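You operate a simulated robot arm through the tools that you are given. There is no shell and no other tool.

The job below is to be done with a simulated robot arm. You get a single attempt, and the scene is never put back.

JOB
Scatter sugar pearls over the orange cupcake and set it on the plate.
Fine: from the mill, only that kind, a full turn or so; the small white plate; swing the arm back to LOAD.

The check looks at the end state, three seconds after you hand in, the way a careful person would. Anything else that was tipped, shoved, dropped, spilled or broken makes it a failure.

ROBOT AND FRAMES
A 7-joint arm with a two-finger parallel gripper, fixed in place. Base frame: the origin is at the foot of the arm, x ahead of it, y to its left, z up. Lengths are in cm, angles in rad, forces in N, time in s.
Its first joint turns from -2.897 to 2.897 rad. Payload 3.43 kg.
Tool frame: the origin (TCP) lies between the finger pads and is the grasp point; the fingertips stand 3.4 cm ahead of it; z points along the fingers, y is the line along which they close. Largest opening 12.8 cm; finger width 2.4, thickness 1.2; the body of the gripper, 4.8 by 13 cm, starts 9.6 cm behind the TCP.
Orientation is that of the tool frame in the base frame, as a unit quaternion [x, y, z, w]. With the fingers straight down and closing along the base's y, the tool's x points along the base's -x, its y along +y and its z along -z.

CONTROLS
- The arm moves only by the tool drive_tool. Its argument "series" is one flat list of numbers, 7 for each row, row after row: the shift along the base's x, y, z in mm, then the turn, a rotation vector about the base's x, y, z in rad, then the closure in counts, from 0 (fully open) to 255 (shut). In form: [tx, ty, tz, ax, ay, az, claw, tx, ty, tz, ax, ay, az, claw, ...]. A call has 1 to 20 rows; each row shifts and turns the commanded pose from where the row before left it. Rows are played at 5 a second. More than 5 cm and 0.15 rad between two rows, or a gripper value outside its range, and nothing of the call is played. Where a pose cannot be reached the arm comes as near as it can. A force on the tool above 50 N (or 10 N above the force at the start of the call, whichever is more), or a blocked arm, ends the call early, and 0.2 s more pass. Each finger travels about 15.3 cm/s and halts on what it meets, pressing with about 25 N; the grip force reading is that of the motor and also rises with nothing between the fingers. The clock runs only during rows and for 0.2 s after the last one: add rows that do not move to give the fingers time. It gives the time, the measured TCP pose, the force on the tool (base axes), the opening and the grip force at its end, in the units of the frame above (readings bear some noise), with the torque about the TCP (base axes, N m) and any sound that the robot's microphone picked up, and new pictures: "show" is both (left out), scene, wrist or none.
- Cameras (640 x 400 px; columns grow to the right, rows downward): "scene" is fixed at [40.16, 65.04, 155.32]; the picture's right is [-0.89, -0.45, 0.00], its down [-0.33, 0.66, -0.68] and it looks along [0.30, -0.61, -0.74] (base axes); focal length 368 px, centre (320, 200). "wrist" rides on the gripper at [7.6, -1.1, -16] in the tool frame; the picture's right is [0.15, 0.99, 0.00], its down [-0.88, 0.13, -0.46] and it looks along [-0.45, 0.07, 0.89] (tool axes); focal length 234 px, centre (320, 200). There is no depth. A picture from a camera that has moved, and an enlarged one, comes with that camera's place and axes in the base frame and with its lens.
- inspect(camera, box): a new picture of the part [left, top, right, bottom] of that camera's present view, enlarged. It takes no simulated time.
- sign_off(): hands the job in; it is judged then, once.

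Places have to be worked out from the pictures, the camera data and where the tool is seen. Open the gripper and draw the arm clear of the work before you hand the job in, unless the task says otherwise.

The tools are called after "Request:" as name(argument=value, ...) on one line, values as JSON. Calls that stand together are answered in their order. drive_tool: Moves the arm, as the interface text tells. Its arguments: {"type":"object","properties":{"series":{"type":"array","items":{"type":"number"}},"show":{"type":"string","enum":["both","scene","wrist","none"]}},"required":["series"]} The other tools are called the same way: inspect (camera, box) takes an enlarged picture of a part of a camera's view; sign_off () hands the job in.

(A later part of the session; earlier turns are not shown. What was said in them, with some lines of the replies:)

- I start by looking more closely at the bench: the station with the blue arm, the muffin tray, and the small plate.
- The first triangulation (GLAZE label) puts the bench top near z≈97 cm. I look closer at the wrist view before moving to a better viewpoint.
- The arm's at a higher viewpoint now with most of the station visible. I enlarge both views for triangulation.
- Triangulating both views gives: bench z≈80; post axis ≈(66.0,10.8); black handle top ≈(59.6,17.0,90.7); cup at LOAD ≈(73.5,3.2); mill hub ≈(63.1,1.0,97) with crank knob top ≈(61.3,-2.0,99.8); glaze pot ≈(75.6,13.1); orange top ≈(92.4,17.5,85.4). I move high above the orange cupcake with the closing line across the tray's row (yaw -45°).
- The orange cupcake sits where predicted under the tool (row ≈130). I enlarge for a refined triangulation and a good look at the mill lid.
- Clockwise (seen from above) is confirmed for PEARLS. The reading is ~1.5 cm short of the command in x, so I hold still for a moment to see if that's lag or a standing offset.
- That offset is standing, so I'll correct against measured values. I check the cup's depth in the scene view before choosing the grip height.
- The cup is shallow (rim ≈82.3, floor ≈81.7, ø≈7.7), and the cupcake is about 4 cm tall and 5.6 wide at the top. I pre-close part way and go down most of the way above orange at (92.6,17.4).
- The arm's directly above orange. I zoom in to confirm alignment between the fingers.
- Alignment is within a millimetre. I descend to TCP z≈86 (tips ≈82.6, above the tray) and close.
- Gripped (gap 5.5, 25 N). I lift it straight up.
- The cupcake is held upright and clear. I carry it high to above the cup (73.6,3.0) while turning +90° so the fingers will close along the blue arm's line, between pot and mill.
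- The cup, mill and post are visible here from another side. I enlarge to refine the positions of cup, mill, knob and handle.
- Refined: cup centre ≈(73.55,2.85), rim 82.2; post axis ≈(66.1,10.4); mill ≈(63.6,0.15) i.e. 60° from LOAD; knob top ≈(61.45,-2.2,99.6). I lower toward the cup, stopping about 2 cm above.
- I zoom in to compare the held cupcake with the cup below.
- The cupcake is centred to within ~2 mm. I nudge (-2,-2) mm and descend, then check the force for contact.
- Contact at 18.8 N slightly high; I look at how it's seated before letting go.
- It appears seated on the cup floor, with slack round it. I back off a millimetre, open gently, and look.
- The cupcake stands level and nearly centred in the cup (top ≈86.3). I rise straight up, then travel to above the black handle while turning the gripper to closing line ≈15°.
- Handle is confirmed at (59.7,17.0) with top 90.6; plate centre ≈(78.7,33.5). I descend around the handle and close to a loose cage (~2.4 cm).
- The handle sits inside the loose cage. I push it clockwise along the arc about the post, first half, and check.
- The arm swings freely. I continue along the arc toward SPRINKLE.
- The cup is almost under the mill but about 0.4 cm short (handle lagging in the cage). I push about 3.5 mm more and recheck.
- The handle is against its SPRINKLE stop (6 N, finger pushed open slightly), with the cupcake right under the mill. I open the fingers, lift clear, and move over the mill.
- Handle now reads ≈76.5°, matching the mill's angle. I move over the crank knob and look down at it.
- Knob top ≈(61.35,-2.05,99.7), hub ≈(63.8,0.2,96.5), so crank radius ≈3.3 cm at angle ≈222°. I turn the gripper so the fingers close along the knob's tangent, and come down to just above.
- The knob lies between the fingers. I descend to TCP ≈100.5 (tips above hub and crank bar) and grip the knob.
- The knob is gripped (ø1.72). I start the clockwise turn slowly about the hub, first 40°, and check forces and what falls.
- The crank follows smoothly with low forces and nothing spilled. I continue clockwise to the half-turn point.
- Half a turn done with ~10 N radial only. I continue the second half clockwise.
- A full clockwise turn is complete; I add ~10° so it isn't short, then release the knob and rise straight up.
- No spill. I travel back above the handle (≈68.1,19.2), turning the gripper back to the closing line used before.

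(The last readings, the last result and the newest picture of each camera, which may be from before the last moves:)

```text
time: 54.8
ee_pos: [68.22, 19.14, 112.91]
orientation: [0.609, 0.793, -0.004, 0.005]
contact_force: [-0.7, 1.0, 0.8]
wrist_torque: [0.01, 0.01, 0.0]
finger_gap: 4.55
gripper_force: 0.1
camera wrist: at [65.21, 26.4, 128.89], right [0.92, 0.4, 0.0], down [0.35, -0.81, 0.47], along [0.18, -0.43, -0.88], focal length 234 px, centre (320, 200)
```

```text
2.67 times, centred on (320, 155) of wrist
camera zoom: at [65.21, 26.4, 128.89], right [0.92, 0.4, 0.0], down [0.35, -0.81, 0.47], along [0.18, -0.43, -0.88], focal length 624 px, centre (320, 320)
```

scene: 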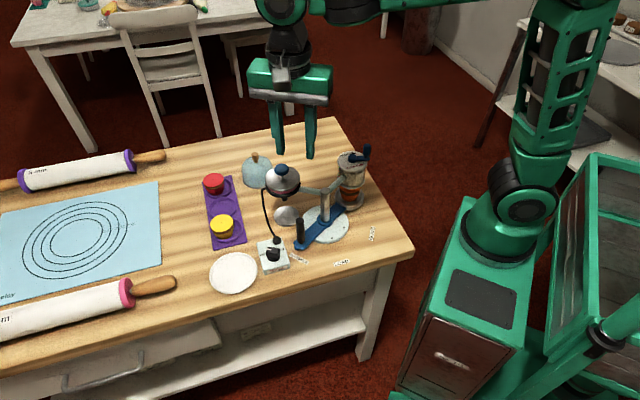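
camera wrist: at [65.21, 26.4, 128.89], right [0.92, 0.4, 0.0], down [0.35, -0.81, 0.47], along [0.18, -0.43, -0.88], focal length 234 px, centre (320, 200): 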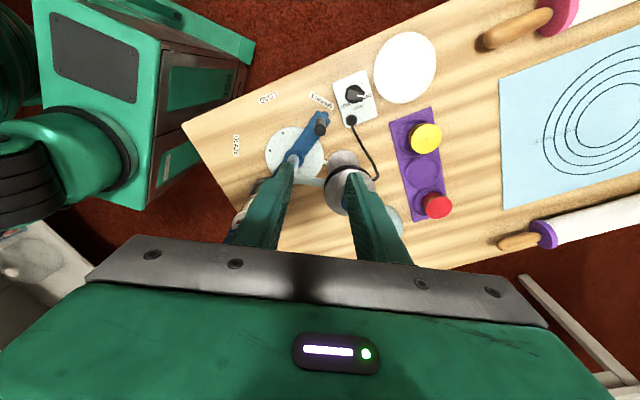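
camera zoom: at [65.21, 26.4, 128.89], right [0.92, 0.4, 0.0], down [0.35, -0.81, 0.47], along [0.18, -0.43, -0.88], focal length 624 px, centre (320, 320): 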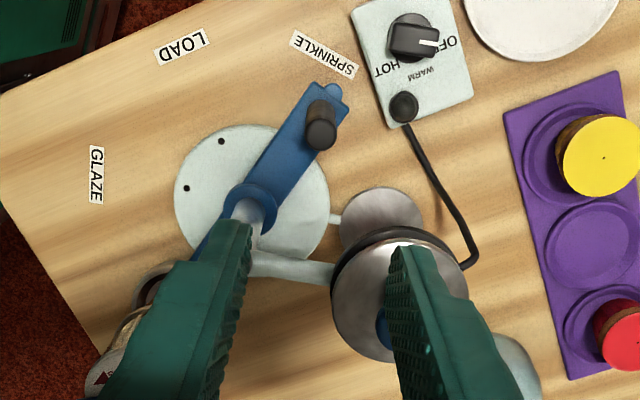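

The handle's under the tool. I descend around it and cage it again.

Request:
drive_tool(series=[0, 1, -45, 0, 0, 0, 155, 0, 0, -45, 0, 0, 0, 155, 0, 0, -45, 0, 0, 0, 155, 0, 0, -45, 0, 0, 0, 155, 0, 0, -35, 0, 0, 0, 155, 0, 0, -24, 0, 0, 0, 155, 0, 0, 0, 0, 0, 0, 155, 0, 0, 0, 0, 0, 0, 190, 0, 0, 0, 0, 0, 0, 207, 0, 0, 0, 0, 0, 0, 207])

Request:
inspect(camera="wrist", box=[240, 110, 400, 230])

```text
time: 57.0
ee_pos: [68.11, 19.18, 88.93]
orientation: [0.608, 0.794, -0.003, 0.005]
contact_force: [0.3, -0.4, -1.0]
wrist_torque: [0.01, 0.01, -0.03]
finger_gap: 2.39
gripper_force: 0.0
camera wrist: at [65.11, 26.48, 104.93], right [0.92, 0.4, 0.0], down [0.35, -0.81, 0.47], along [0.18, -0.43, -0.88], focal length 234 px, centre (320, 200)
```

scene: 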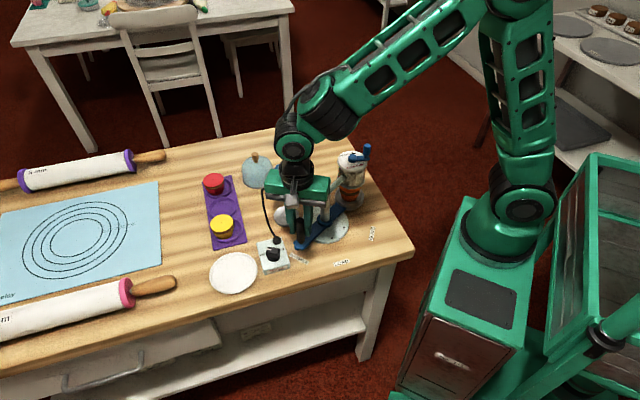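
wrist: 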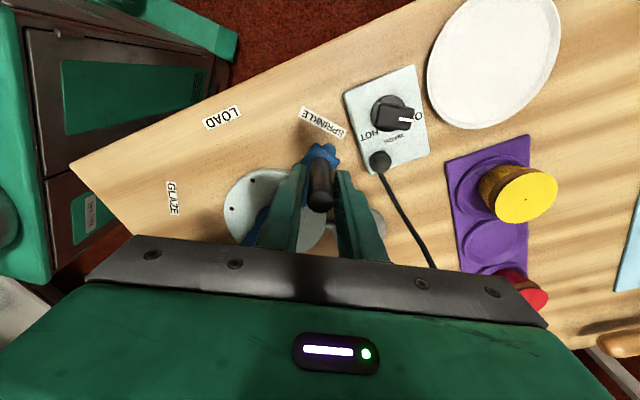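

```text
3.33 times, centred on (320, 170) of wrist
camera zoom: at [65.11, 26.48, 104.93], right [0.92, 0.4, 0.0], down [0.35, -0.81, 0.47], along [0.18, -0.43, -0.88], focal length 781 px, centre (320, 300)
```

zoom: 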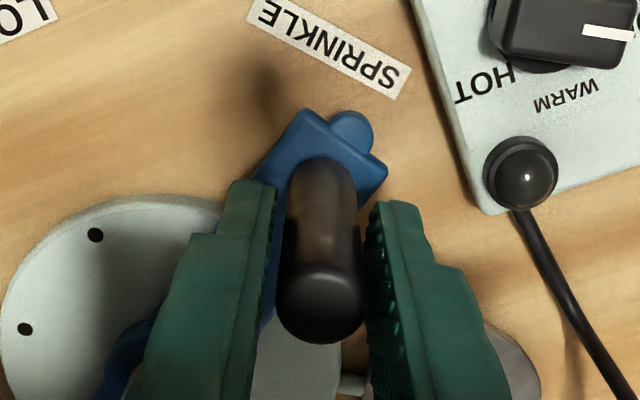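

Caged again. I swing the handle counter-clockwise back along the arc to LOAD, easing in and out.

Request:
drive_tool(series=[-3, 0.8, 0, 0, 0, 0, 207, -3.1, 0.7, 0, 0, 0, 0, 207, -6.2, 1.0, 0, 0, 0, 0, 207, -6.2, 0.6, 0, 0, 0, 0, 207, -6.3, 0.2, 0, 0, 0, 0, 207, -6.3, -0.3, 0, 0, 0, 0, 207, -6.2, -0.7, 0, 0, 0, 0, 207, -6.2, -1.2, 0, 0, 0, 0, 207, -6.1, -1.6, 0, 0, 0, 0, 207, -5.9, -2.0, 0, 0, 0, 0, 207, -5.8, -2.4, 0, 0, 0, 0, 207, -5.6, -2.8, 0, 0, 0, 0, 207, -5.4, -3.2, 0, 0, 0, 0, 207, -5.2, -3.6, 0, 0, 0, 0, 207, -2.5, -1.9, 0, 0, 0, 0, 207, -2.4, -2.0, 0, 0, 0, 0, 207, -2.3, -2.1, 0, 0, 0, 0, 207, 0, 0, 0, 0, 0, 0, 207])

Request:
inspect(camera="wrist", box=[240, 90, 400, 240])

Request:
inspect(camera="scene", box=[280, 130, 400, 265])

```text
time: 60.8
ee_pos: [59.66, 17.1, 88.87]
orientation: [0.608, 0.794, -0.003, 0.005]
contact_force: [0.1, 0.3, -0.8]
wrist_torque: [-0.02, 0.04, 0.0]
finger_gap: 2.41
gripper_force: 0.1
camera wrist: at [56.65, 24.41, 104.97], right [0.92, 0.4, 0.0], down [0.35, -0.81, 0.47], along [0.18, -0.43, -0.88], focal length 234 px, centre (320, 200)
```

scene: 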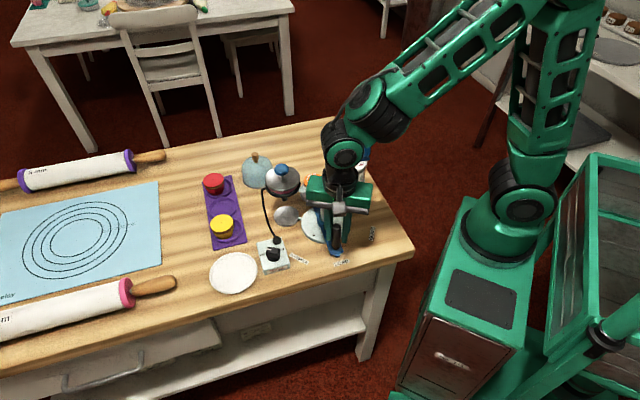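
wrist: 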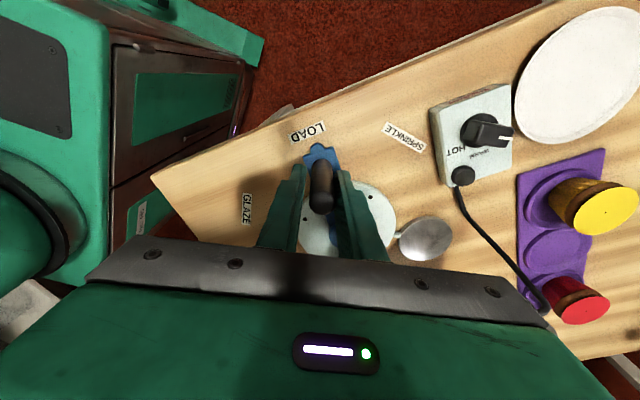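

```text
2.67 times, centred on (320, 165) of wrist
camera zoom: at [56.65, 24.41, 104.97], right [0.92, 0.4, 0.0], down [0.35, -0.81, 0.47], along [0.18, -0.43, -0.88], focal length 624 px, centre (320, 293)
```

zoom: 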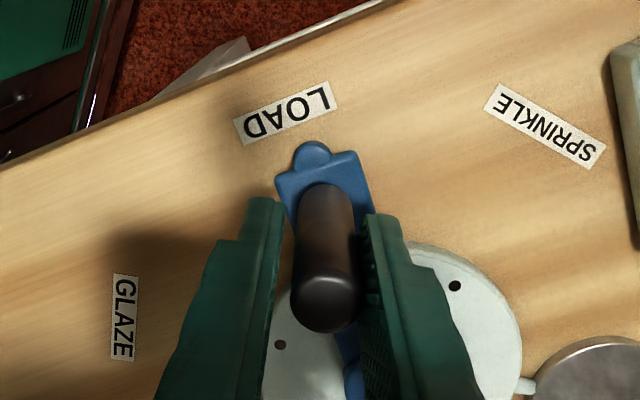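

```text
2.96 times, centred on (340, 198) of scene
camera zoom: at [40.16, 65.04, 155.32], right [-0.89, -0.45, 0.0], down [-0.33, 0.66, -0.68], along [0.3, -0.61, -0.74], focal length 1091 px, centre (261, 207)
```

zoom: 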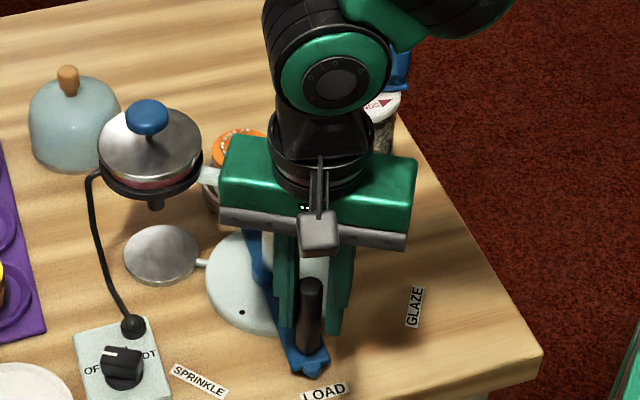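

Pearls are visible on the orange top. The handle is ~2° short of where it started at LOAD, so I nudge it 3 mm further.

Request:
drive_tool(series=[-1.1, -1.1, 0, 0, 0, 0, 207, -1.1, -1.1, 0, 0, 0, 0, 207, 0, 0, 0, 0, 0, 0, 207], show="none")

Request:
inspect(camera="wrist", box=[240, 90, 400, 240])

```text
time: 61.6
ee_pos: [59.45, 16.97, 89.07]
orientation: [0.609, 0.793, -0.004, 0.005]
contact_force: [0.1, -0.9, 0.1]
wrist_torque: [-0.03, 0.0, -0.01]
finger_gap: 2.4
gripper_force: 0.0
```

```text
2.67 times, centred on (320, 165) of wrist
camera zoom: at [56.45, 24.18, 104.98], right [0.92, 0.4, 0.0], down [0.35, -0.81, 0.47], along [0.18, -0.43, -0.88], focal length 624 px, centre (320, 293)
```

zoom: 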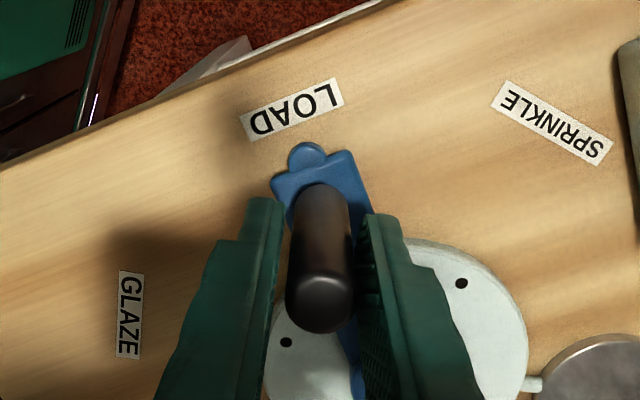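

The handle's back at its original LOAD bearing. I open, lift clear, and look at the cupcake.

Request:
drive_tool(series=[0, 0, 0, 0, 0, 0, 180, 0, 0, 0, 0, 0, 0, 160, 0, 0, 0, 0, 0, 0, 150, 0, 0, 20, 0, 0, 0, 150, 0, 0, 40, 0, 0, 0, 150, 0, 0, 45, 0, 0, 0, 150, 0, 0, 45, 0, 0, 0, 150, 0, 0, 45, 0, 0, 0, 150, 0, 0, 45, 0, 0, 0, 150, 0, 0, 0, 0, 0, 0, 150])

Request:
inspect(camera="scene", box=[285, 150, 385, 265])

Request:
inspect(camera="scene", box=[288, 165, 344, 210])

Request:
inspect(camera="wrist", box=[270, 90, 410, 240])

```text
time: 63.8
ee_pos: [59.7, 16.91, 113.05]
orientation: [0.608, 0.794, -0.003, 0.006]
contact_force: [0.0, 0.6, 0.7]
wrist_torque: [0.0, 0.01, -0.01]
finger_gap: 5.28
gripper_force: 0.2
camera wrist: at [56.67, 24.2, 128.93], right [0.92, 0.4, 0.0], down [0.35, -0.81, 0.47], along [0.18, -0.43, -0.88], focal length 234 px, centre (320, 200)
```

scene: 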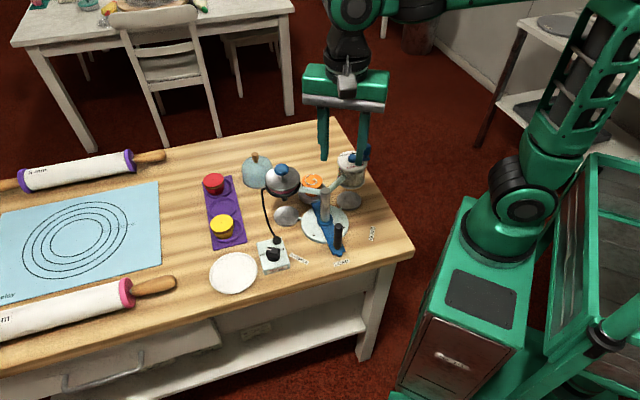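
wrist: 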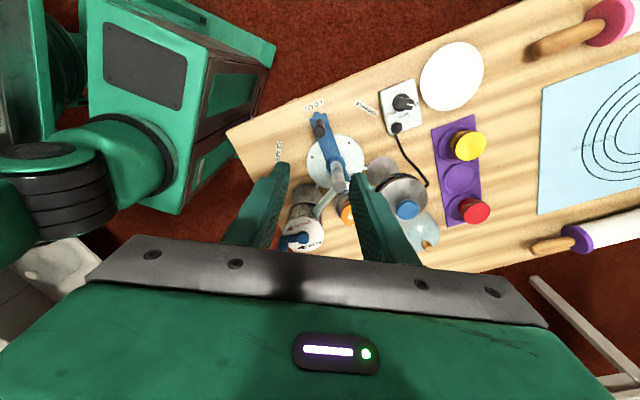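

```text
3.48 times, centred on (335, 208) of scene
camera zoom: at [40.16, 65.04, 155.32], right [-0.89, -0.45, 0.0], down [-0.33, 0.66, -0.68], along [0.3, -0.61, -0.74], focal length 1281 px, centre (268, 174)
```

zoom: 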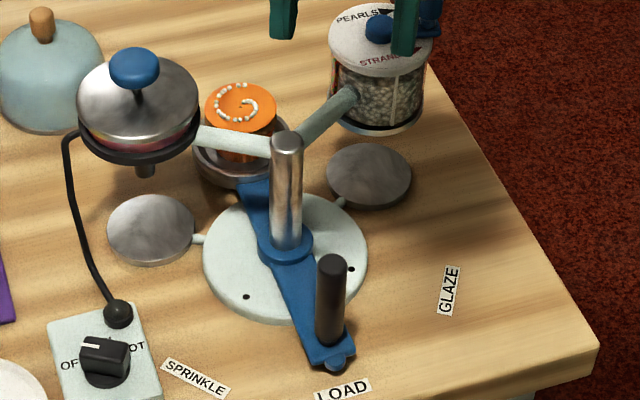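

```text
8.89 times, centred on (316, 188) of scene
camera zoom: at [40.16, 65.04, 155.32], right [-0.89, -0.45, 0.0], down [-0.33, 0.66, -0.68], along [0.3, -0.61, -0.74], focal length 3273 px, centre (356, 311)
```

zoom: 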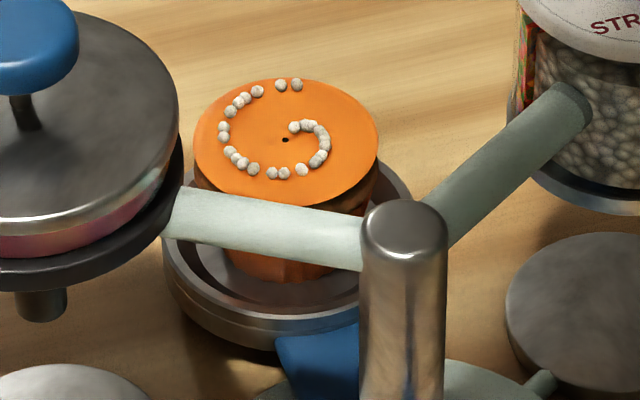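

```text
2.67 times, centred on (340, 165) of wrist
camera zoom: at [56.67, 24.2, 128.93], right [0.92, 0.4, 0.0], down [0.35, -0.81, 0.47], along [0.18, -0.43, -0.88], focal length 624 px, centre (267, 293)
```

zoom: 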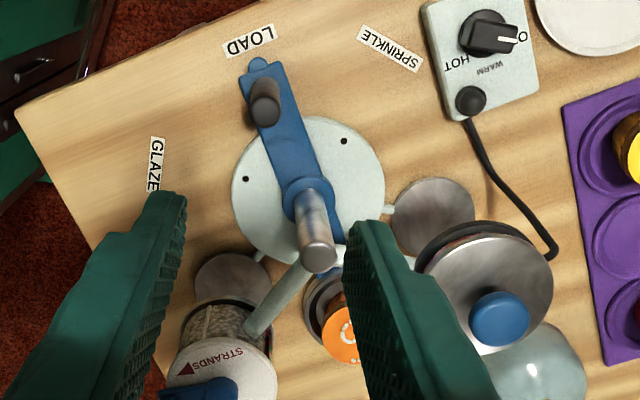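

A neat spiral of pearls lies on the cupcake, nothing else, and it's where I left it at (73.6,3.0). I move back above it with the closing line along the blue arm.

Request:
drive_tool(series=[8.7, -8.7, 0, 0, 0, 0.131, 95, 8.7, -8.7, 0, 0, 0, 0.131, 95, 8.7, -8.7, 0, 0, 0, 0.131, 95, 8.7, -8.7, 0, 0, 0, 0.131, 95, 8.7, -8.7, 0, 0, 0, 0.131, 95, 8.7, -8.7, 0, 0, 0, 0.131, 95, 8.7, -8.7, 0, 0, 0, 0.131, 95, 8.7, -8.7, 0, 0, 0, 0.131, 95, 8.7, -8.7, 0, 0, 0, 0.131, 95, 8.7, -8.7, 0, 0, 0, 0.131, 95, 8.7, -8.7, 0, 0, 0, 0.131, 95, 8.7, -8.7, 0, 0, 0, 0.131, 95, 8.7, -8.7, 0, 0, 0, 0.131, 95, 8.7, -8.7, 0, 0, 0, 0.131, 95, 8.7, -8.7, 0, 0, 0, 0.131, 95, 8.7, -8.7, 0, 0, 0, 0.131, 95, 0, 0, 0, 0, 0, 0, 95, 0, 0, 0, 0, 0, 0, 95])

Request:
inspect(camera="wrist", box=[250, 90, 410, 230])

```text
time: 67.6
ee_pos: [73.47, 3.0, 113.07]
orientation: [-0.385, 0.923, 0.003, 0.005]
contact_force: [-0.3, 0.1, 0.2]
wrist_torque: [0.0, 0.0, 0.0]
finger_gap: 8.01
gripper_force: 0.0
camera wrist: at [68.86, -3.26, 128.98], right [-0.81, 0.59, 0.0], down [0.52, 0.71, 0.47], along [0.28, 0.38, -0.88], focal length 234 px, centre (320, 200)
```

scene: 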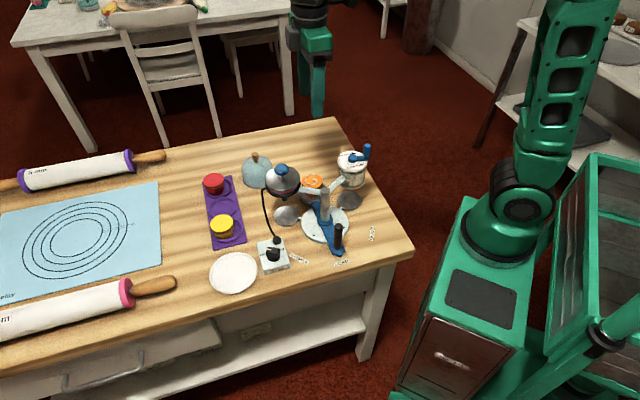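
wrist: 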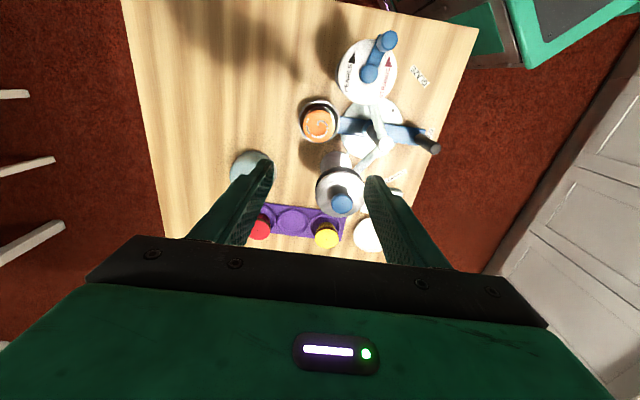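

```text
2.86 times, centred on (330, 160) of wrist
camera zoom: at [68.86, -3.26, 128.98], right [-0.81, 0.59, 0.0], down [0.52, 0.71, 0.47], along [0.28, 0.38, -0.88], focal length 669 px, centre (291, 314)
```

zoom: 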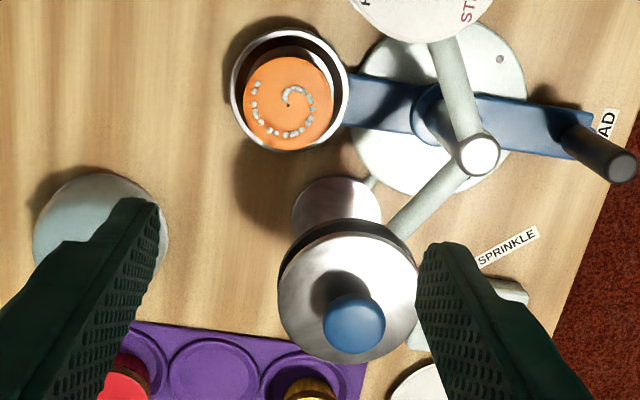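

Aligned over the cupcake. I descend to the same pose as at release, fingers open 8 cm.

Request:
drive_tool(series=[0, -2, -45, 0, 0, 0, 95, 0, 0, -45, 0, 0, 0, 95, 0, 0, -45, 0, 0, 0, 95, 0, 0, -40, 0, 0, 0, 95, 0, 0, -35, 0, 0, 0, 95, 0, 0, -25, 0, 0, 0, 95, 0, 0, -15, 0, 0, 0, 95, 0, 0, -12, 0, 0, 0, 95, 0, 0, 0, 0, 0, 0, 95, 0, 0, 0, 0, 0, 0, 95])

Request:
inspect(camera="wrist", box=[250, 110, 390, 240])

```text
time: 69.8
ee_pos: [73.39, 2.56, 86.78]
orientation: [-0.383, 0.924, 0.003, 0.005]
contact_force: [-0.9, 0.1, -0.2]
wrist_torque: [0.0, 0.0, 0.0]
finger_gap: 8.04
gripper_force: 0.0
camera wrist: at [68.78, -3.54, 102.76], right [-0.81, 0.59, 0.0], down [0.52, 0.71, 0.47], along [0.28, 0.38, -0.88], focal length 234 px, centre (320, 200)
```

scene: 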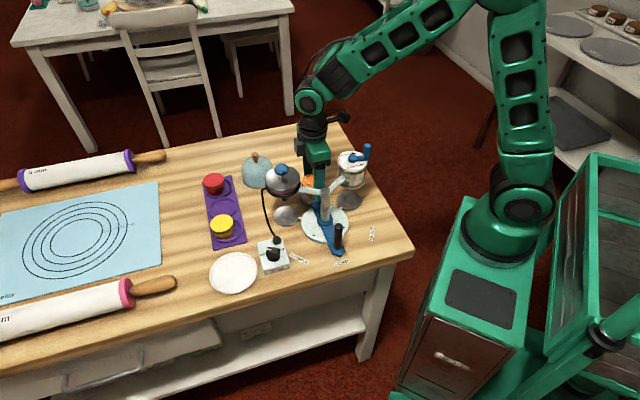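
wrist: 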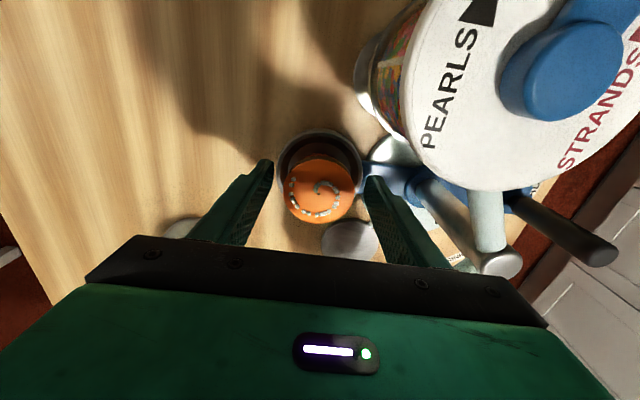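

```text
3.08 times, centred on (320, 175) of wrist
camera zoom: at [68.78, -3.54, 102.76], right [-0.81, 0.59, 0.0], down [0.52, 0.71, 0.47], along [0.28, 0.38, -0.88], focal length 720 px, centre (320, 277)
```

zoom: 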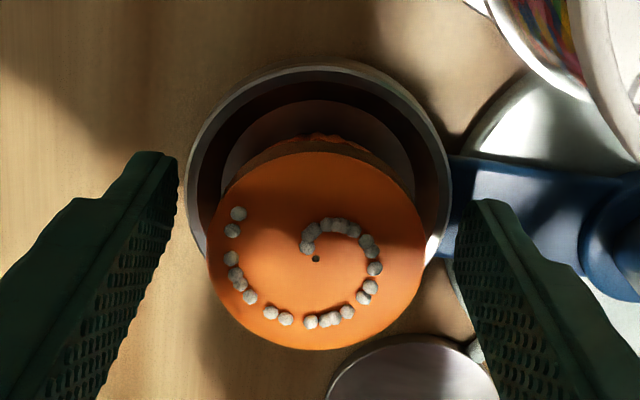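

Pearls in place. I shift ~3.5 mm to centre on the cupcake and close in gentle steps.

Request:
drive_tool(series=[2.5, 2.5, 0, 0, 0, 0, 95, 0, 0, 0, 0, 0, 0, 115, 0, 0, 0, 0, 0, 0, 128, 0, 0, 0, 0, 0, 0, 136, 0, 0, 0, 0, 0, 0, 141, 0, 0, 0, 0, 0, 0, 145, 0, 0, 0, 0, 0, 0, 149, 0, 0, 0, 0, 0, 0, 155, 0, 0, 0, 0, 0, 0, 170, 0, 0, 0, 0, 0, 0, 190, 0, 0, 0, 0, 0, 0, 190])

Request:
inspect(camera="wrist", box=[250, 110, 390, 240])

```text
time: 72.2
ee_pos: [73.69, 3.03, 86.77]
orientation: [-0.384, 0.923, 0.003, 0.005]
contact_force: [0.8, 0.5, -0.1]
wrist_torque: [-0.01, 0.02, -0.03]
finger_gap: 5.45
gripper_force: 24.7
camera wrist: at [69.04, -3.26, 102.76], right [-0.81, 0.59, 0.0], down [0.52, 0.71, 0.47], along [0.28, 0.38, -0.88], focal length 234 px, centre (320, 200)
```

scene: 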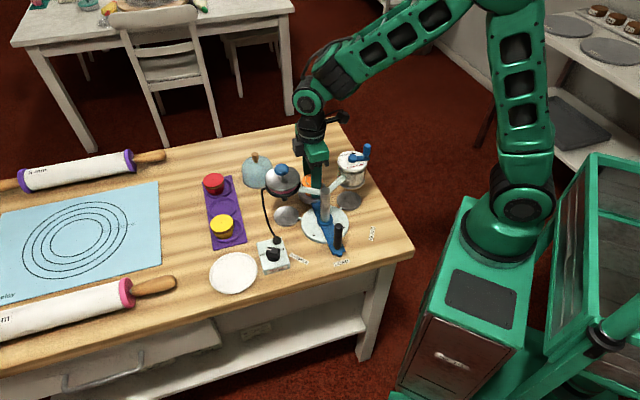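
wrist: 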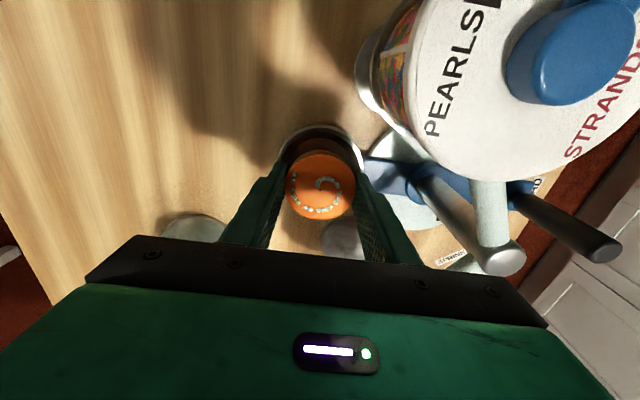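

```text
3.08 times, centred on (320, 175) of wrist
camera zoom: at [69.04, -3.26, 102.76], right [-0.81, 0.59, 0.0], down [0.52, 0.71, 0.47], along [0.28, 0.38, -0.88], focal length 720 px, centre (320, 277)
```

zoom: 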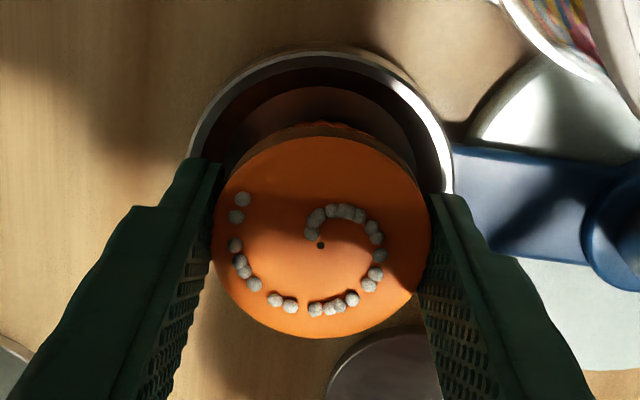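

Gripped at 5.45 cm with all pearls still on top. I lift slowly.

Request:
drive_tool(series=[0, 0, 4, 0, 0, 0, 190, 0, 0, 7, 0, 0, 0, 190, 0, 0, 10, 0, 0, 0, 190, 0, 0, 13, 0, 0, 0, 190, 0, 0, 16, 0, 0, 0, 190, 0, 0, 18, 0, 0, 0, 190, 0, 0, 18, 0, 0, 0, 190, 0, 0, 18, 0, 0, 0, 190, 0, 0, 18, 0, 0, 0, 190, 0, 0, 18, 0, 0, 0, 190, 0, 0, 18, 0, 0, 0, 190, 0, 0, 18, 0, 0, 0, 190, 0, 0, 18, 0, 0, 0, 190, 0, 0, 16, 0, 0, 0, 190, 0, 0, 13, 0, 0, 0, 190, 0, 0, 10, 0, 0, 0, 190, 0, 0, 6, 0, 0, 0, 190, 0, 0, 3, 0, 0, 0, 190, 0, 0, 0, 0, 0, 0, 190])

Request:
inspect(camera="wrist", box=[250, 90, 430, 240])

```text
time: 76.2
ee_pos: [73.67, 3.16, 111.07]
orientation: [-0.384, 0.923, 0.003, 0.006]
contact_force: [0.5, -0.6, -0.8]
wrist_torque: [0.0, 0.01, -0.03]
finger_gap: 5.46
gripper_force: 25.3
camera wrist: at [69.07, -3.22, 126.97], right [-0.81, 0.59, 0.0], down [0.52, 0.71, 0.47], along [0.28, 0.38, -0.88], focal length 234 px, centre (320, 200)
```

scene: 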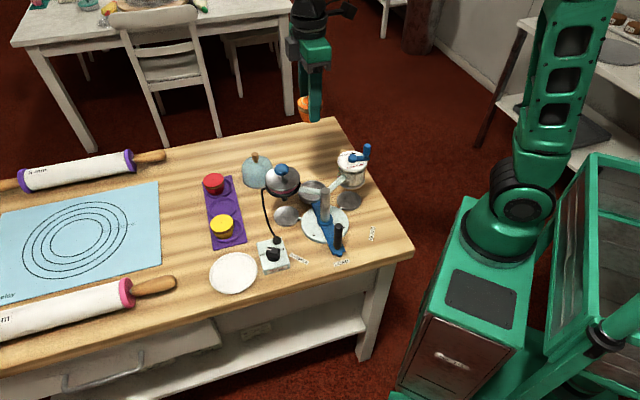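
wrist: 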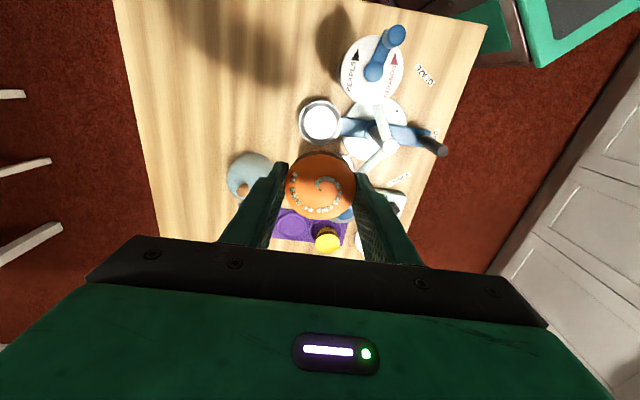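

```text
2.67 times, centred on (340, 165) of wrist
camera zoom: at [69.07, -3.22, 126.97], right [-0.81, 0.59, 0.0], down [0.52, 0.71, 0.47], along [0.28, 0.38, -0.88], focal length 624 px, centre (267, 293)
```

zoom: 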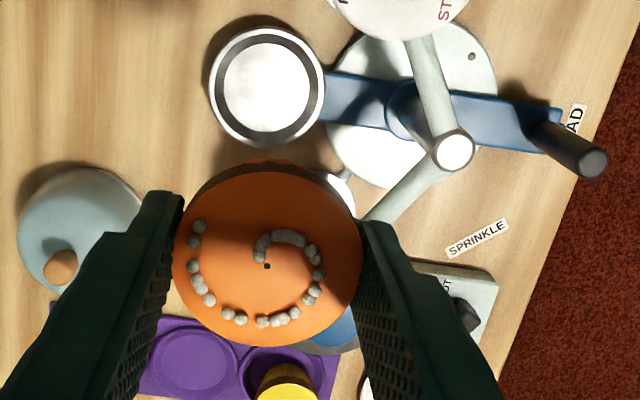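

All pearls still sit on top and the cup is clean. I carry it smoothly at height to above the plate (78.7,33.5).

Request:
drive_tool(series=[0.8, 4.8, 0, 0, 0, -0.0124, 190, 1.6, 9.6, 0, 0, 0, -0.0248, 190, 2.4, 14.4, 0, 0, 0, -0.0372, 190, 2.9, 17.6, 0, 0, 0, -0.0454, 190, 2.9, 17.6, 0, 0, 0, -0.0454, 190, 2.9, 17.6, 0, 0, 0, -0.0454, 190, 2.9, 17.6, 0, 0, 0, -0.0454, 190, 2.9, 17.6, 0, 0, 0, -0.0454, 190, 2.9, 17.6, 0, 0, 0, -0.0454, 190, 2.9, 17.6, 0, 0, 0, -0.0454, 190, 2.9, 17.6, 0, 0, 0, -0.0454, 190, 2.9, 17.6, 0, 0, 0, -0.0454, 190, 2.9, 17.6, 0, 0, 0, -0.0454, 190, 2.9, 17.6, 0, 0, 0, -0.0454, 190, 2.9, 17.6, 0, 0, 0, -0.0454, 190, 2.9, 17.6, 0, 0, 0, -0.0454, 190, 2.9, 17.6, 0, 0, 0, -0.0454, 190, 2.4, 14.4, 0, 0, 0, -0.0372, 190, 1.6, 9.6, 0, 0, 0, -0.0248, 190, 0.8, 4.8, 0, 0, 0, -0.0124, 190])

Request:
inspect(camera="wrist", box=[240, 60, 420, 230])

Request:
inspect(camera="scene", box=[190, 130, 300, 310])

```text
time: 80.4
ee_pos: [78.64, 33.53, 111.06]
orientation: [-0.002, 1.0, 0.0, 0.006]
contact_force: [0.3, 0.4, -1.4]
wrist_torque: [0.04, -0.01, 0.02]
finger_gap: 5.48
gripper_force: 24.5
camera wrist: at [71.02, 32.38, 126.96], right [-0.15, 0.99, 0.0], down [0.87, 0.13, 0.47], along [0.46, 0.07, -0.89], focal length 234 px, centre (320, 200)
```

scene: 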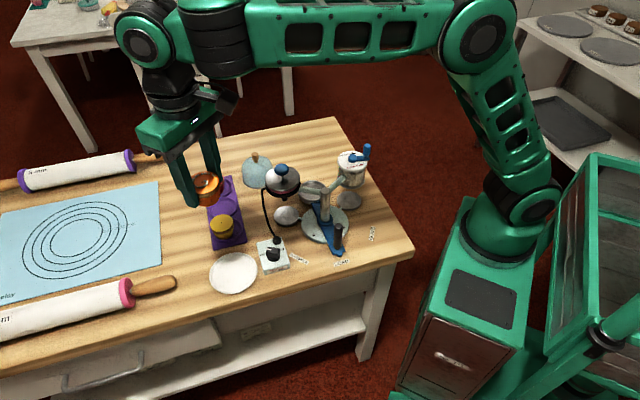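
wrist: 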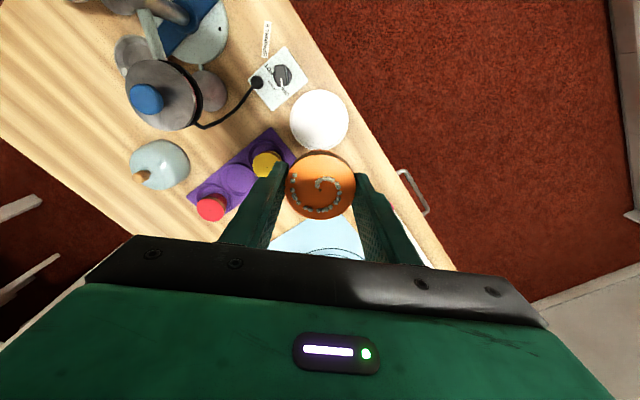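

```text
2.35 times, centred on (330, 145) of wrist
camera zoom: at [71.02, 32.38, 126.96], right [-0.15, 0.99, 0.0], down [0.87, 0.13, 0.47], along [0.46, 0.07, -0.89], focal length 551 px, centre (296, 329)
```

zoom: 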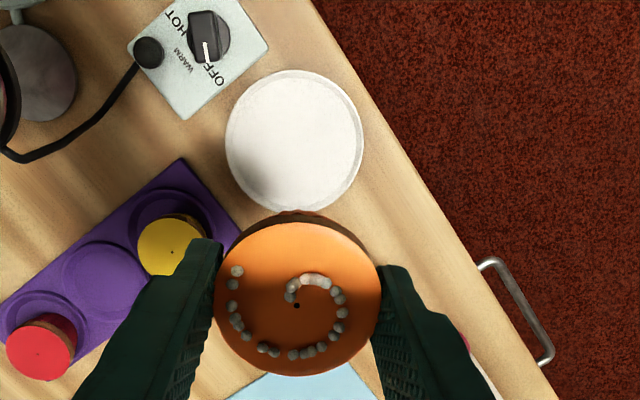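

```text
2.22 times, centred on (245, 220) of scene
camera zoom: at [40.16, 65.04, 155.32], right [-0.89, -0.45, 0.0], down [-0.33, 0.66, -0.68], along [0.3, -0.61, -0.74], focal length 818 px, centre (487, 156)
```

zoom: 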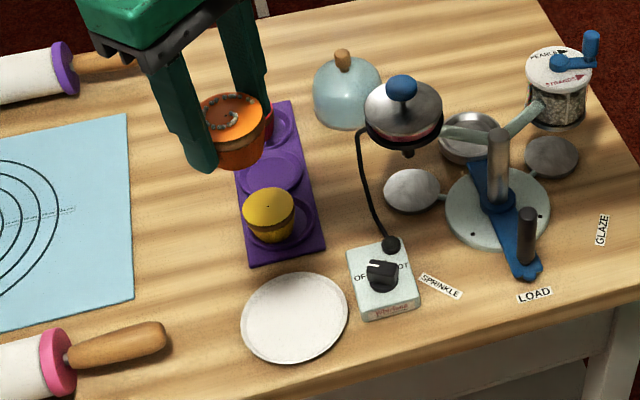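

The plate centre re-measures at ≈(78.5,33.35). I lower smoothly to about 1.5 cm above the plate.

Request:
drive_tool(series=[-0.7, -0.7, -5, 0, 0, 0, 190, -0.7, -0.7, -10, 0, 0, 0, 190, 0, 0, -15, 0, 0, 0, 190, 0, 0, -18, 0, 0, 0, 190, 0, 0, -18, 0, 0, 0, 190, 0, 0, -18, 0, 0, 0, 190, 0, 0, -18, 0, 0, 0, 190, 0, 0, -18, 0, 0, 0, 190, 0, 0, -18, 0, 0, 0, 190, 0, 0, -18, 0, 0, 0, 190, 0, 0, -18, 0, 0, 0, 190, 0, 0, -18, 0, 0, 0, 190, 0, 0, -15, 0, 0, 0, 190, 0, 0, -12, 0, 0, 0, 190, 0, 0, -9, 0, 0, 0, 190, 0, 0, -5, 0, 0, 0, 190, 0, 0, -3, 0, 0, 0, 190, 0, 0, 0, 0, 0, 0, 190])

Request:
inspect(camera="wrist", box=[240, 90, 420, 230])

Request:
inspect(camera="scene", box=[190, 210, 300, 310])

```text
time: 84.2
ee_pos: [78.6, 33.33, 87.38]
orientation: [-0.002, 1.0, 0.0, 0.006]
contact_force: [0.5, 0.4, -0.5]
wrist_torque: [-0.01, 0.01, 0.01]
finger_gap: 5.49
gripper_force: 24.8
camera wrist: at [70.82, 32.2, 103.35], right [-0.15, 0.99, 0.0], down [0.87, 0.13, 0.47], along [0.46, 0.07, -0.88], focal length 234 px, centre (320, 200)
```

scene: 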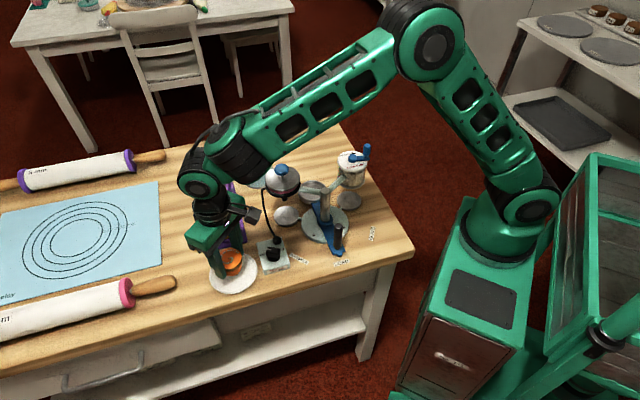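
wrist: 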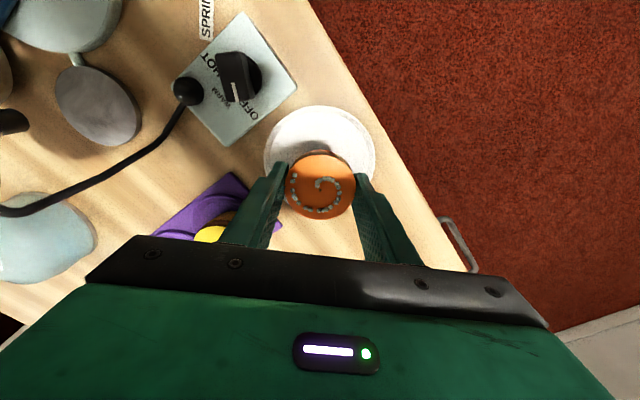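

```text
2.86 times, centred on (330, 160) of wrist
camera zoom: at [70.82, 32.2, 103.35], right [-0.15, 0.99, 0.0], down [0.87, 0.13, 0.47], along [0.46, 0.07, -0.88], focal length 669 px, centre (291, 314)
```

zoom: 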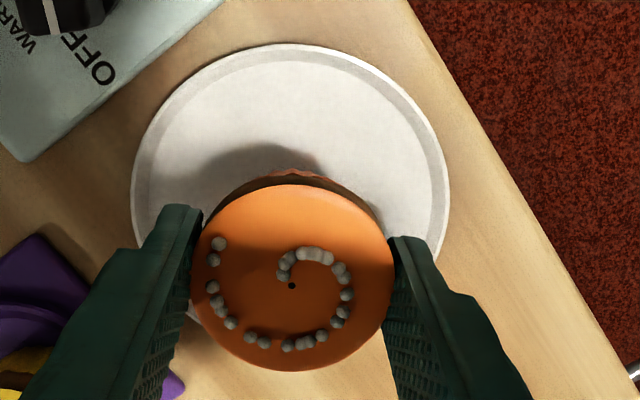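

```text
4.00 times, centred on (245, 260) of scene
camera zoom: at [40.16, 65.04, 155.32], right [-0.89, -0.45, 0.0], down [-0.33, 0.66, -0.68], along [0.3, -0.61, -0.74], focal length 1473 px, centre (620, -40)
```

zoom: 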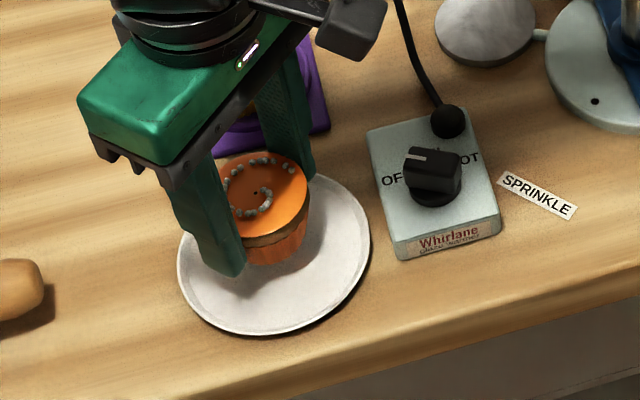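

The cupcake is above the plate's middle. I shift 2 mm and go down in small steps, watching for contact.

Request:
drive_tool(series=[-2, 1, -5, 0, 0, 0, 190, 0, 0, -5, 0, 0, 0, 190, 0, 0, -3, 0, 0, 0, 190, 0, 0, 0, 0, 0, 0, 190], show="none")

Request:
inspect(camera="scene", box=[205, 230, 275, 300])

```text
time: 85.2
ee_pos: [78.3, 33.42, 86.06]
orientation: [-0.003, 1.0, 0.0, 0.006]
contact_force: [-1.2, 0.3, 0.0]
wrist_torque: [-0.01, 0.0, -0.01]
finger_gap: 5.46
gripper_force: 25.3
```

```text
5.71 times, centred on (240, 265) of scene
camera zoom: at [40.16, 65.04, 155.32], right [-0.89, -0.45, 0.0], down [-0.33, 0.66, -0.68], along [0.3, -0.61, -0.74], focal length 2104 px, centre (777, -171)
```

zoom: 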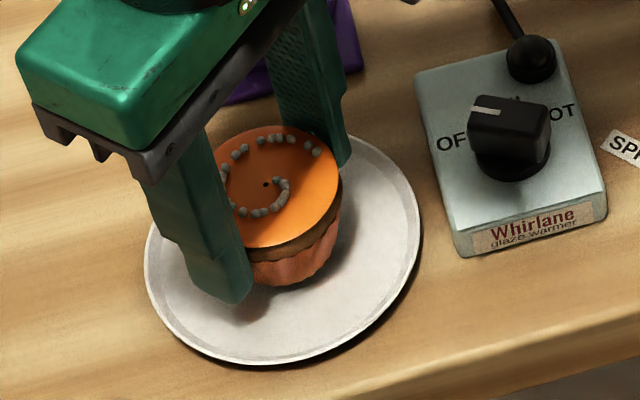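

No contact yet; I continue down in 1–2 mm steps.

Request:
drive_tool(series=[0, 0, -2, 0, 0, 0, 190, 0, 0, -2, 0, 0, 0, 190, 0, 0, 0, 0, 0, 0, 190], show="none")

```text
time: 86.0
ee_pos: [78.3, 33.38, 85.79]
orientation: [-0.003, 1.0, 0.001, 0.006]
contact_force: [0.4, 0.1, -0.6]
wrist_torque: [-0.01, 0.02, -0.04]
finger_gap: 5.46
gripper_force: 25.3
```

Request:
drive_tool(series=[0, 0, -1.5, 0, 0, 0, 190, 0, 0, -1.5, 0, 0, 0, 190, 0, 0, 0, 0, 0, 0, 190], show="none")

Request:
inspect(camera="scene", box=[205, 230, 275, 300])

```text
time: 86.8
ee_pos: [78.31, 33.38, 85.36]
orientation: [-0.003, 1.0, 0.001, 0.006]
contact_force: [0.1, -0.4, -0.7]
wrist_torque: [-0.01, 0.01, 0.04]
finger_gap: 5.45
gripper_force: 25.0
```

```text
5.71 times, centred on (240, 265) of scene
camera zoom: at [40.16, 65.04, 155.32], right [-0.89, -0.45, 0.0], down [-0.33, 0.66, -0.68], along [0.3, -0.61, -0.74], focal length 2104 px, centre (777, -171)
```

zoom: 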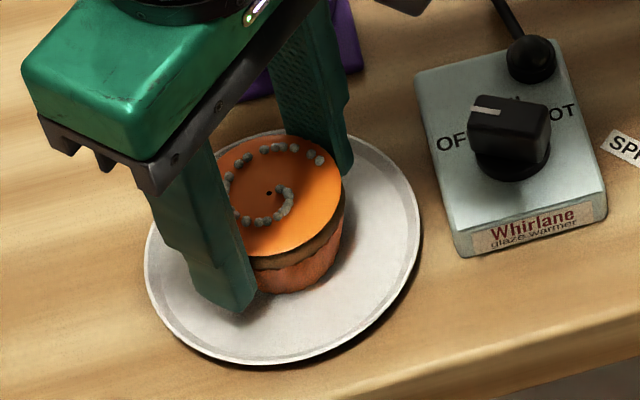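

Still no contact force and the shadow is closing in; another 2 mm.

Request:
drive_tool(series=[0, 0, -1, 0, 0, 0, 190, 0, 0, -1, 0, 0, 0, 190, 0, 0, 0, 0, 0, 0, 190], show="none")

```text
time: 87.6
ee_pos: [78.23, 33.4, 85.33]
orientation: [-0.003, 1.0, 0.0, 0.006]
contact_force: [-1.4, -1.4, 7.7]
wrist_torque: [-0.02, 0.08, 0.0]
finger_gap: 5.44
gripper_force: 25.1
```

Contact at 7.7 N: it's on the plate. I open gently and check.

Request:
drive_tool(series=[0, 0, 0.5, 0, 0, 0, 170, 0, 0, 0, 0, 0, 0, 145, 0, 0, 0, 0, 0, 0, 138, 0, 0, 0, 0, 0, 0, 130, 0, 0, 0, 0, 0, 0, 120, 0, 0, 0, 0, 0, 0, 112, 0, 0, 0, 0, 0, 0, 112])

Request:
inspect(camera="scene", box=[205, 230, 275, 300])

Request:
inspect(camera="wrist", box=[240, 90, 420, 230])

```text
time: 89.2
ee_pos: [78.33, 33.26, 85.41]
orientation: [-0.002, 1.0, 0.0, 0.006]
contact_force: [0.8, -0.2, -0.2]
wrist_torque: [0.0, 0.01, 0.0]
finger_gap: 7.16
gripper_force: 0.1
camera wrist: at [70.61, 32.29, 101.24], right [-0.15, 0.99, 0.0], down [0.87, 0.13, 0.47], along [0.46, 0.07, -0.88], focal length 234 px, centre (320, 200)
```

scene: 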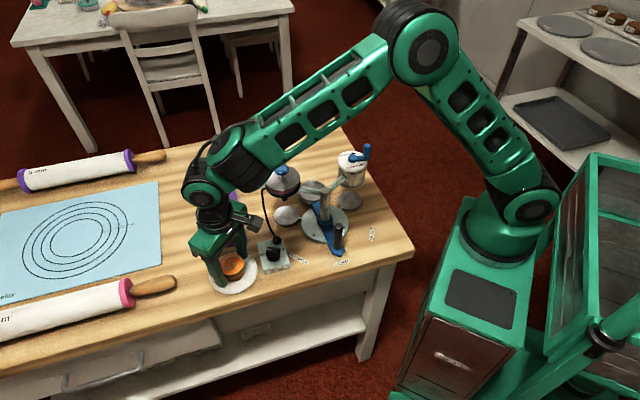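
wrist: 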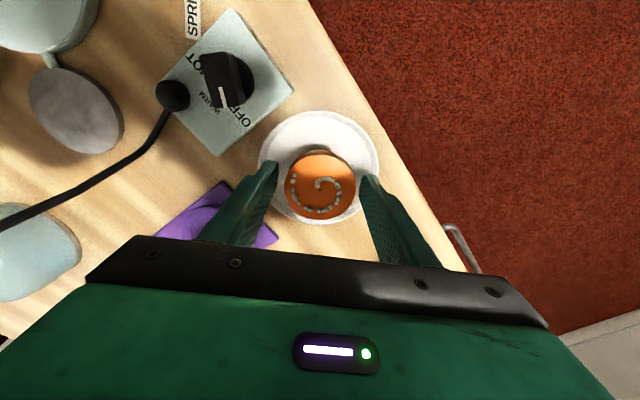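

```text
5.71 times, centred on (240, 265) of scene
camera zoom: at [40.16, 65.04, 155.32], right [-0.89, -0.45, 0.0], down [-0.33, 0.66, -0.68], along [0.3, -0.61, -0.74], focal length 2104 px, centre (777, -171)
```

zoom: 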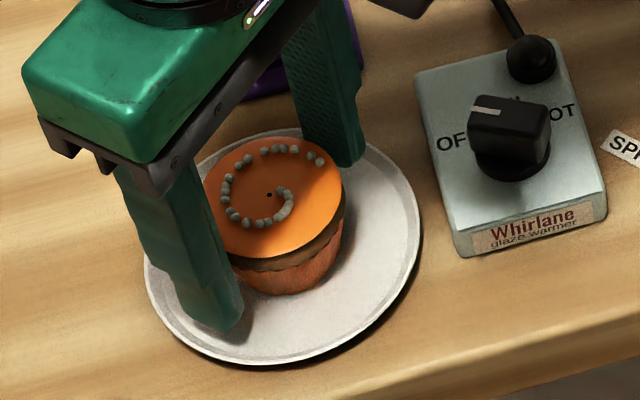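

```text
2.86 times, centred on (330, 160) of wrist
camera zoom: at [70.61, 32.29, 101.24], right [-0.15, 0.99, 0.0], down [0.87, 0.13, 0.47], along [0.46, 0.07, -0.88], focal length 669 px, centre (291, 314)
```

zoom: 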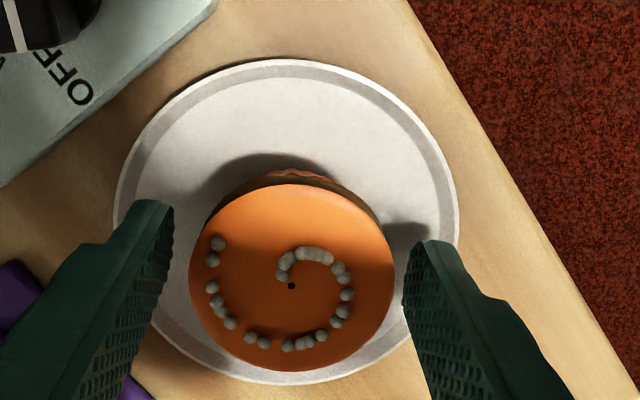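

The cupcake stands level on the plate with its pearls. I lift straight up slowly and draw the arm back clear of the work.

Request:
drive_tool(series=[0, 0, 5, 0, 0, 0, 112, 0, 0, 10, 0, 0, 0, 112, 0, 0, 20, 0, 0, 0, 112, 0, 0, 30, 0, 0, 0, 112, 0, 0, 40, 0, 0, 0, 90, 0, 0, 45, 0, 0, 0, 60, 0, 0, 45, 0, 0, 0, 30, 0, 0, 45, 0, 0, 0, 0, 0, 0, 45, 0, 0, 0, 0, -30, -5, 35, 0, 0, 0, 0, -45, -10, 10, 0, 0, 0, 0, -45, -10, 10, 0, 0, 0, 0, -45, -10, 0, 0, 0, 0, 0, -45, -10, 0, 0, 0, 0, 0, -45, -10, 0, 0, 0, 0, 0, -40, -10, 0, 0, 0, 0, 0, 0, 0, 0, 0, 0, 0, 0, 0, 0, 0, 0, 0, 0, 0])

Request:
inspect(camera="scene", box=[190, 130, 390, 310])

Request:
inspect(camera="scene", box=[205, 230, 275, 300])

Request:
inspect(camera="scene", box=[285, 150, 385, 265])

```text
time: 93.0
ee_pos: [48.83, 26.84, 119.15]
orientation: [-0.003, 1.0, 0.0, 0.006]
contact_force: [-0.1, -0.6, -0.2]
wrist_torque: [-0.01, -0.01, -0.03]
finger_gap: 12.82
gripper_force: 0.0
camera wrist: at [41.07, 25.71, 135.17], right [-0.15, 0.99, 0.0], down [0.87, 0.13, 0.47], along [0.46, 0.07, -0.88], focal length 234 px, centre (320, 200)
```

scene: 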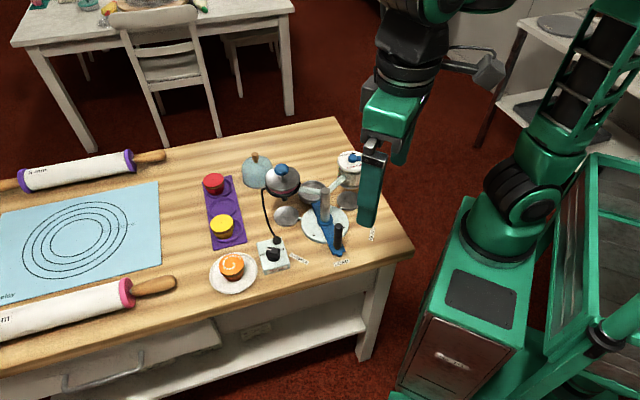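
wrist: 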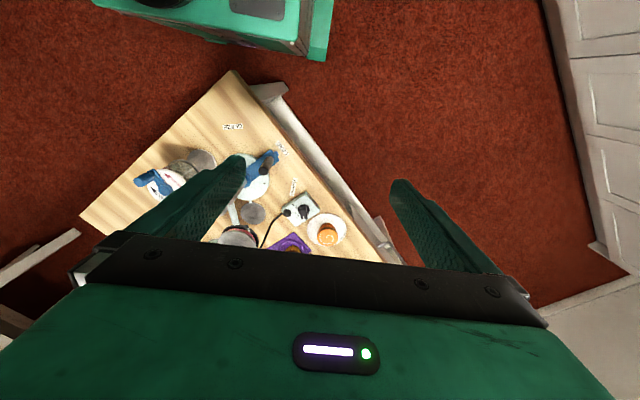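

```text
2.22 times, centred on (290, 220) of scene
camera zoom: at [40.16, 65.04, 155.32], right [-0.89, -0.45, 0.0], down [-0.33, 0.66, -0.68], along [0.3, -0.61, -0.74], focal length 818 px, centre (387, 156)
```

zoom: 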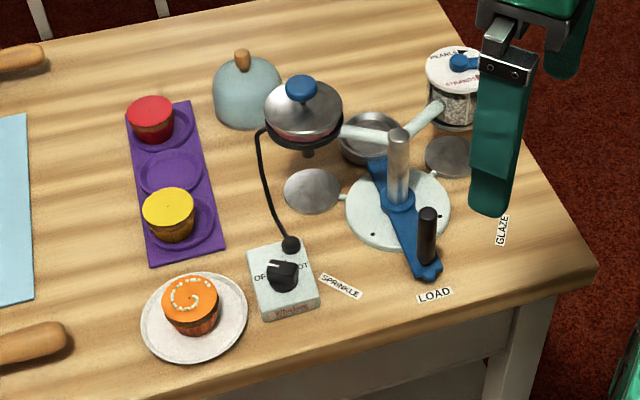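

```text
5.71 times, centred on (240, 265) of scene
camera zoom: at [40.16, 65.04, 155.32], right [-0.89, -0.45, 0.0], down [-0.33, 0.66, -0.68], along [0.3, -0.61, -0.74], focal length 2104 px, centre (777, -171)
```

zoom: 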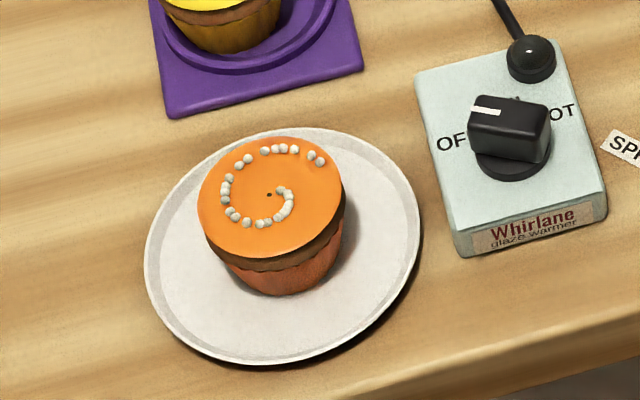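

```text
3.48 times, centred on (335, 208) of scene
camera zoom: at [40.16, 65.04, 155.32], right [-0.89, -0.45, 0.0], down [-0.33, 0.66, -0.68], along [0.3, -0.61, -0.74], focal length 1281 px, centre (268, 174)
```

zoom: 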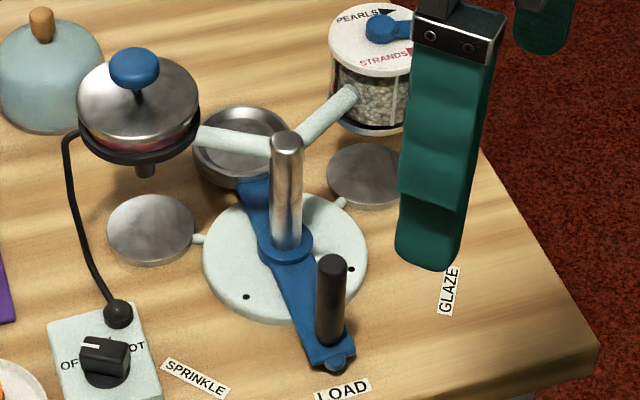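

The cupcake is on the plate with only pearls on it. The station arm is back at LOAD, nothing else was disturbed, and the gripper is open and clear, so I hand in the job.

Request:
sign_off()

```text
The job is handed in.
```

The orange cupcake is on the small white plate with a spiral of sugar pearls on top, and I've handed the job in. I don't have the check's result.

- **Pearls:** I turned the mill crank clockwise, in the direction of its PEARLS arrow, for one full turn plus about 10° so it wouldn't be short. Only pearls came out, about 20 of them. They stayed on the cupcake when I moved it, and I saw none in the cup or on the bench.
- **Plate:** the cupcake stands level, close to the middle of the plate.
- **Station arm:** the handle is back at LOAD, pointing at its label the same way as at the start.
- **Everything else:** the final pictures show nothing tipped, shoved or spilled. The gripper is open and clear of the work.
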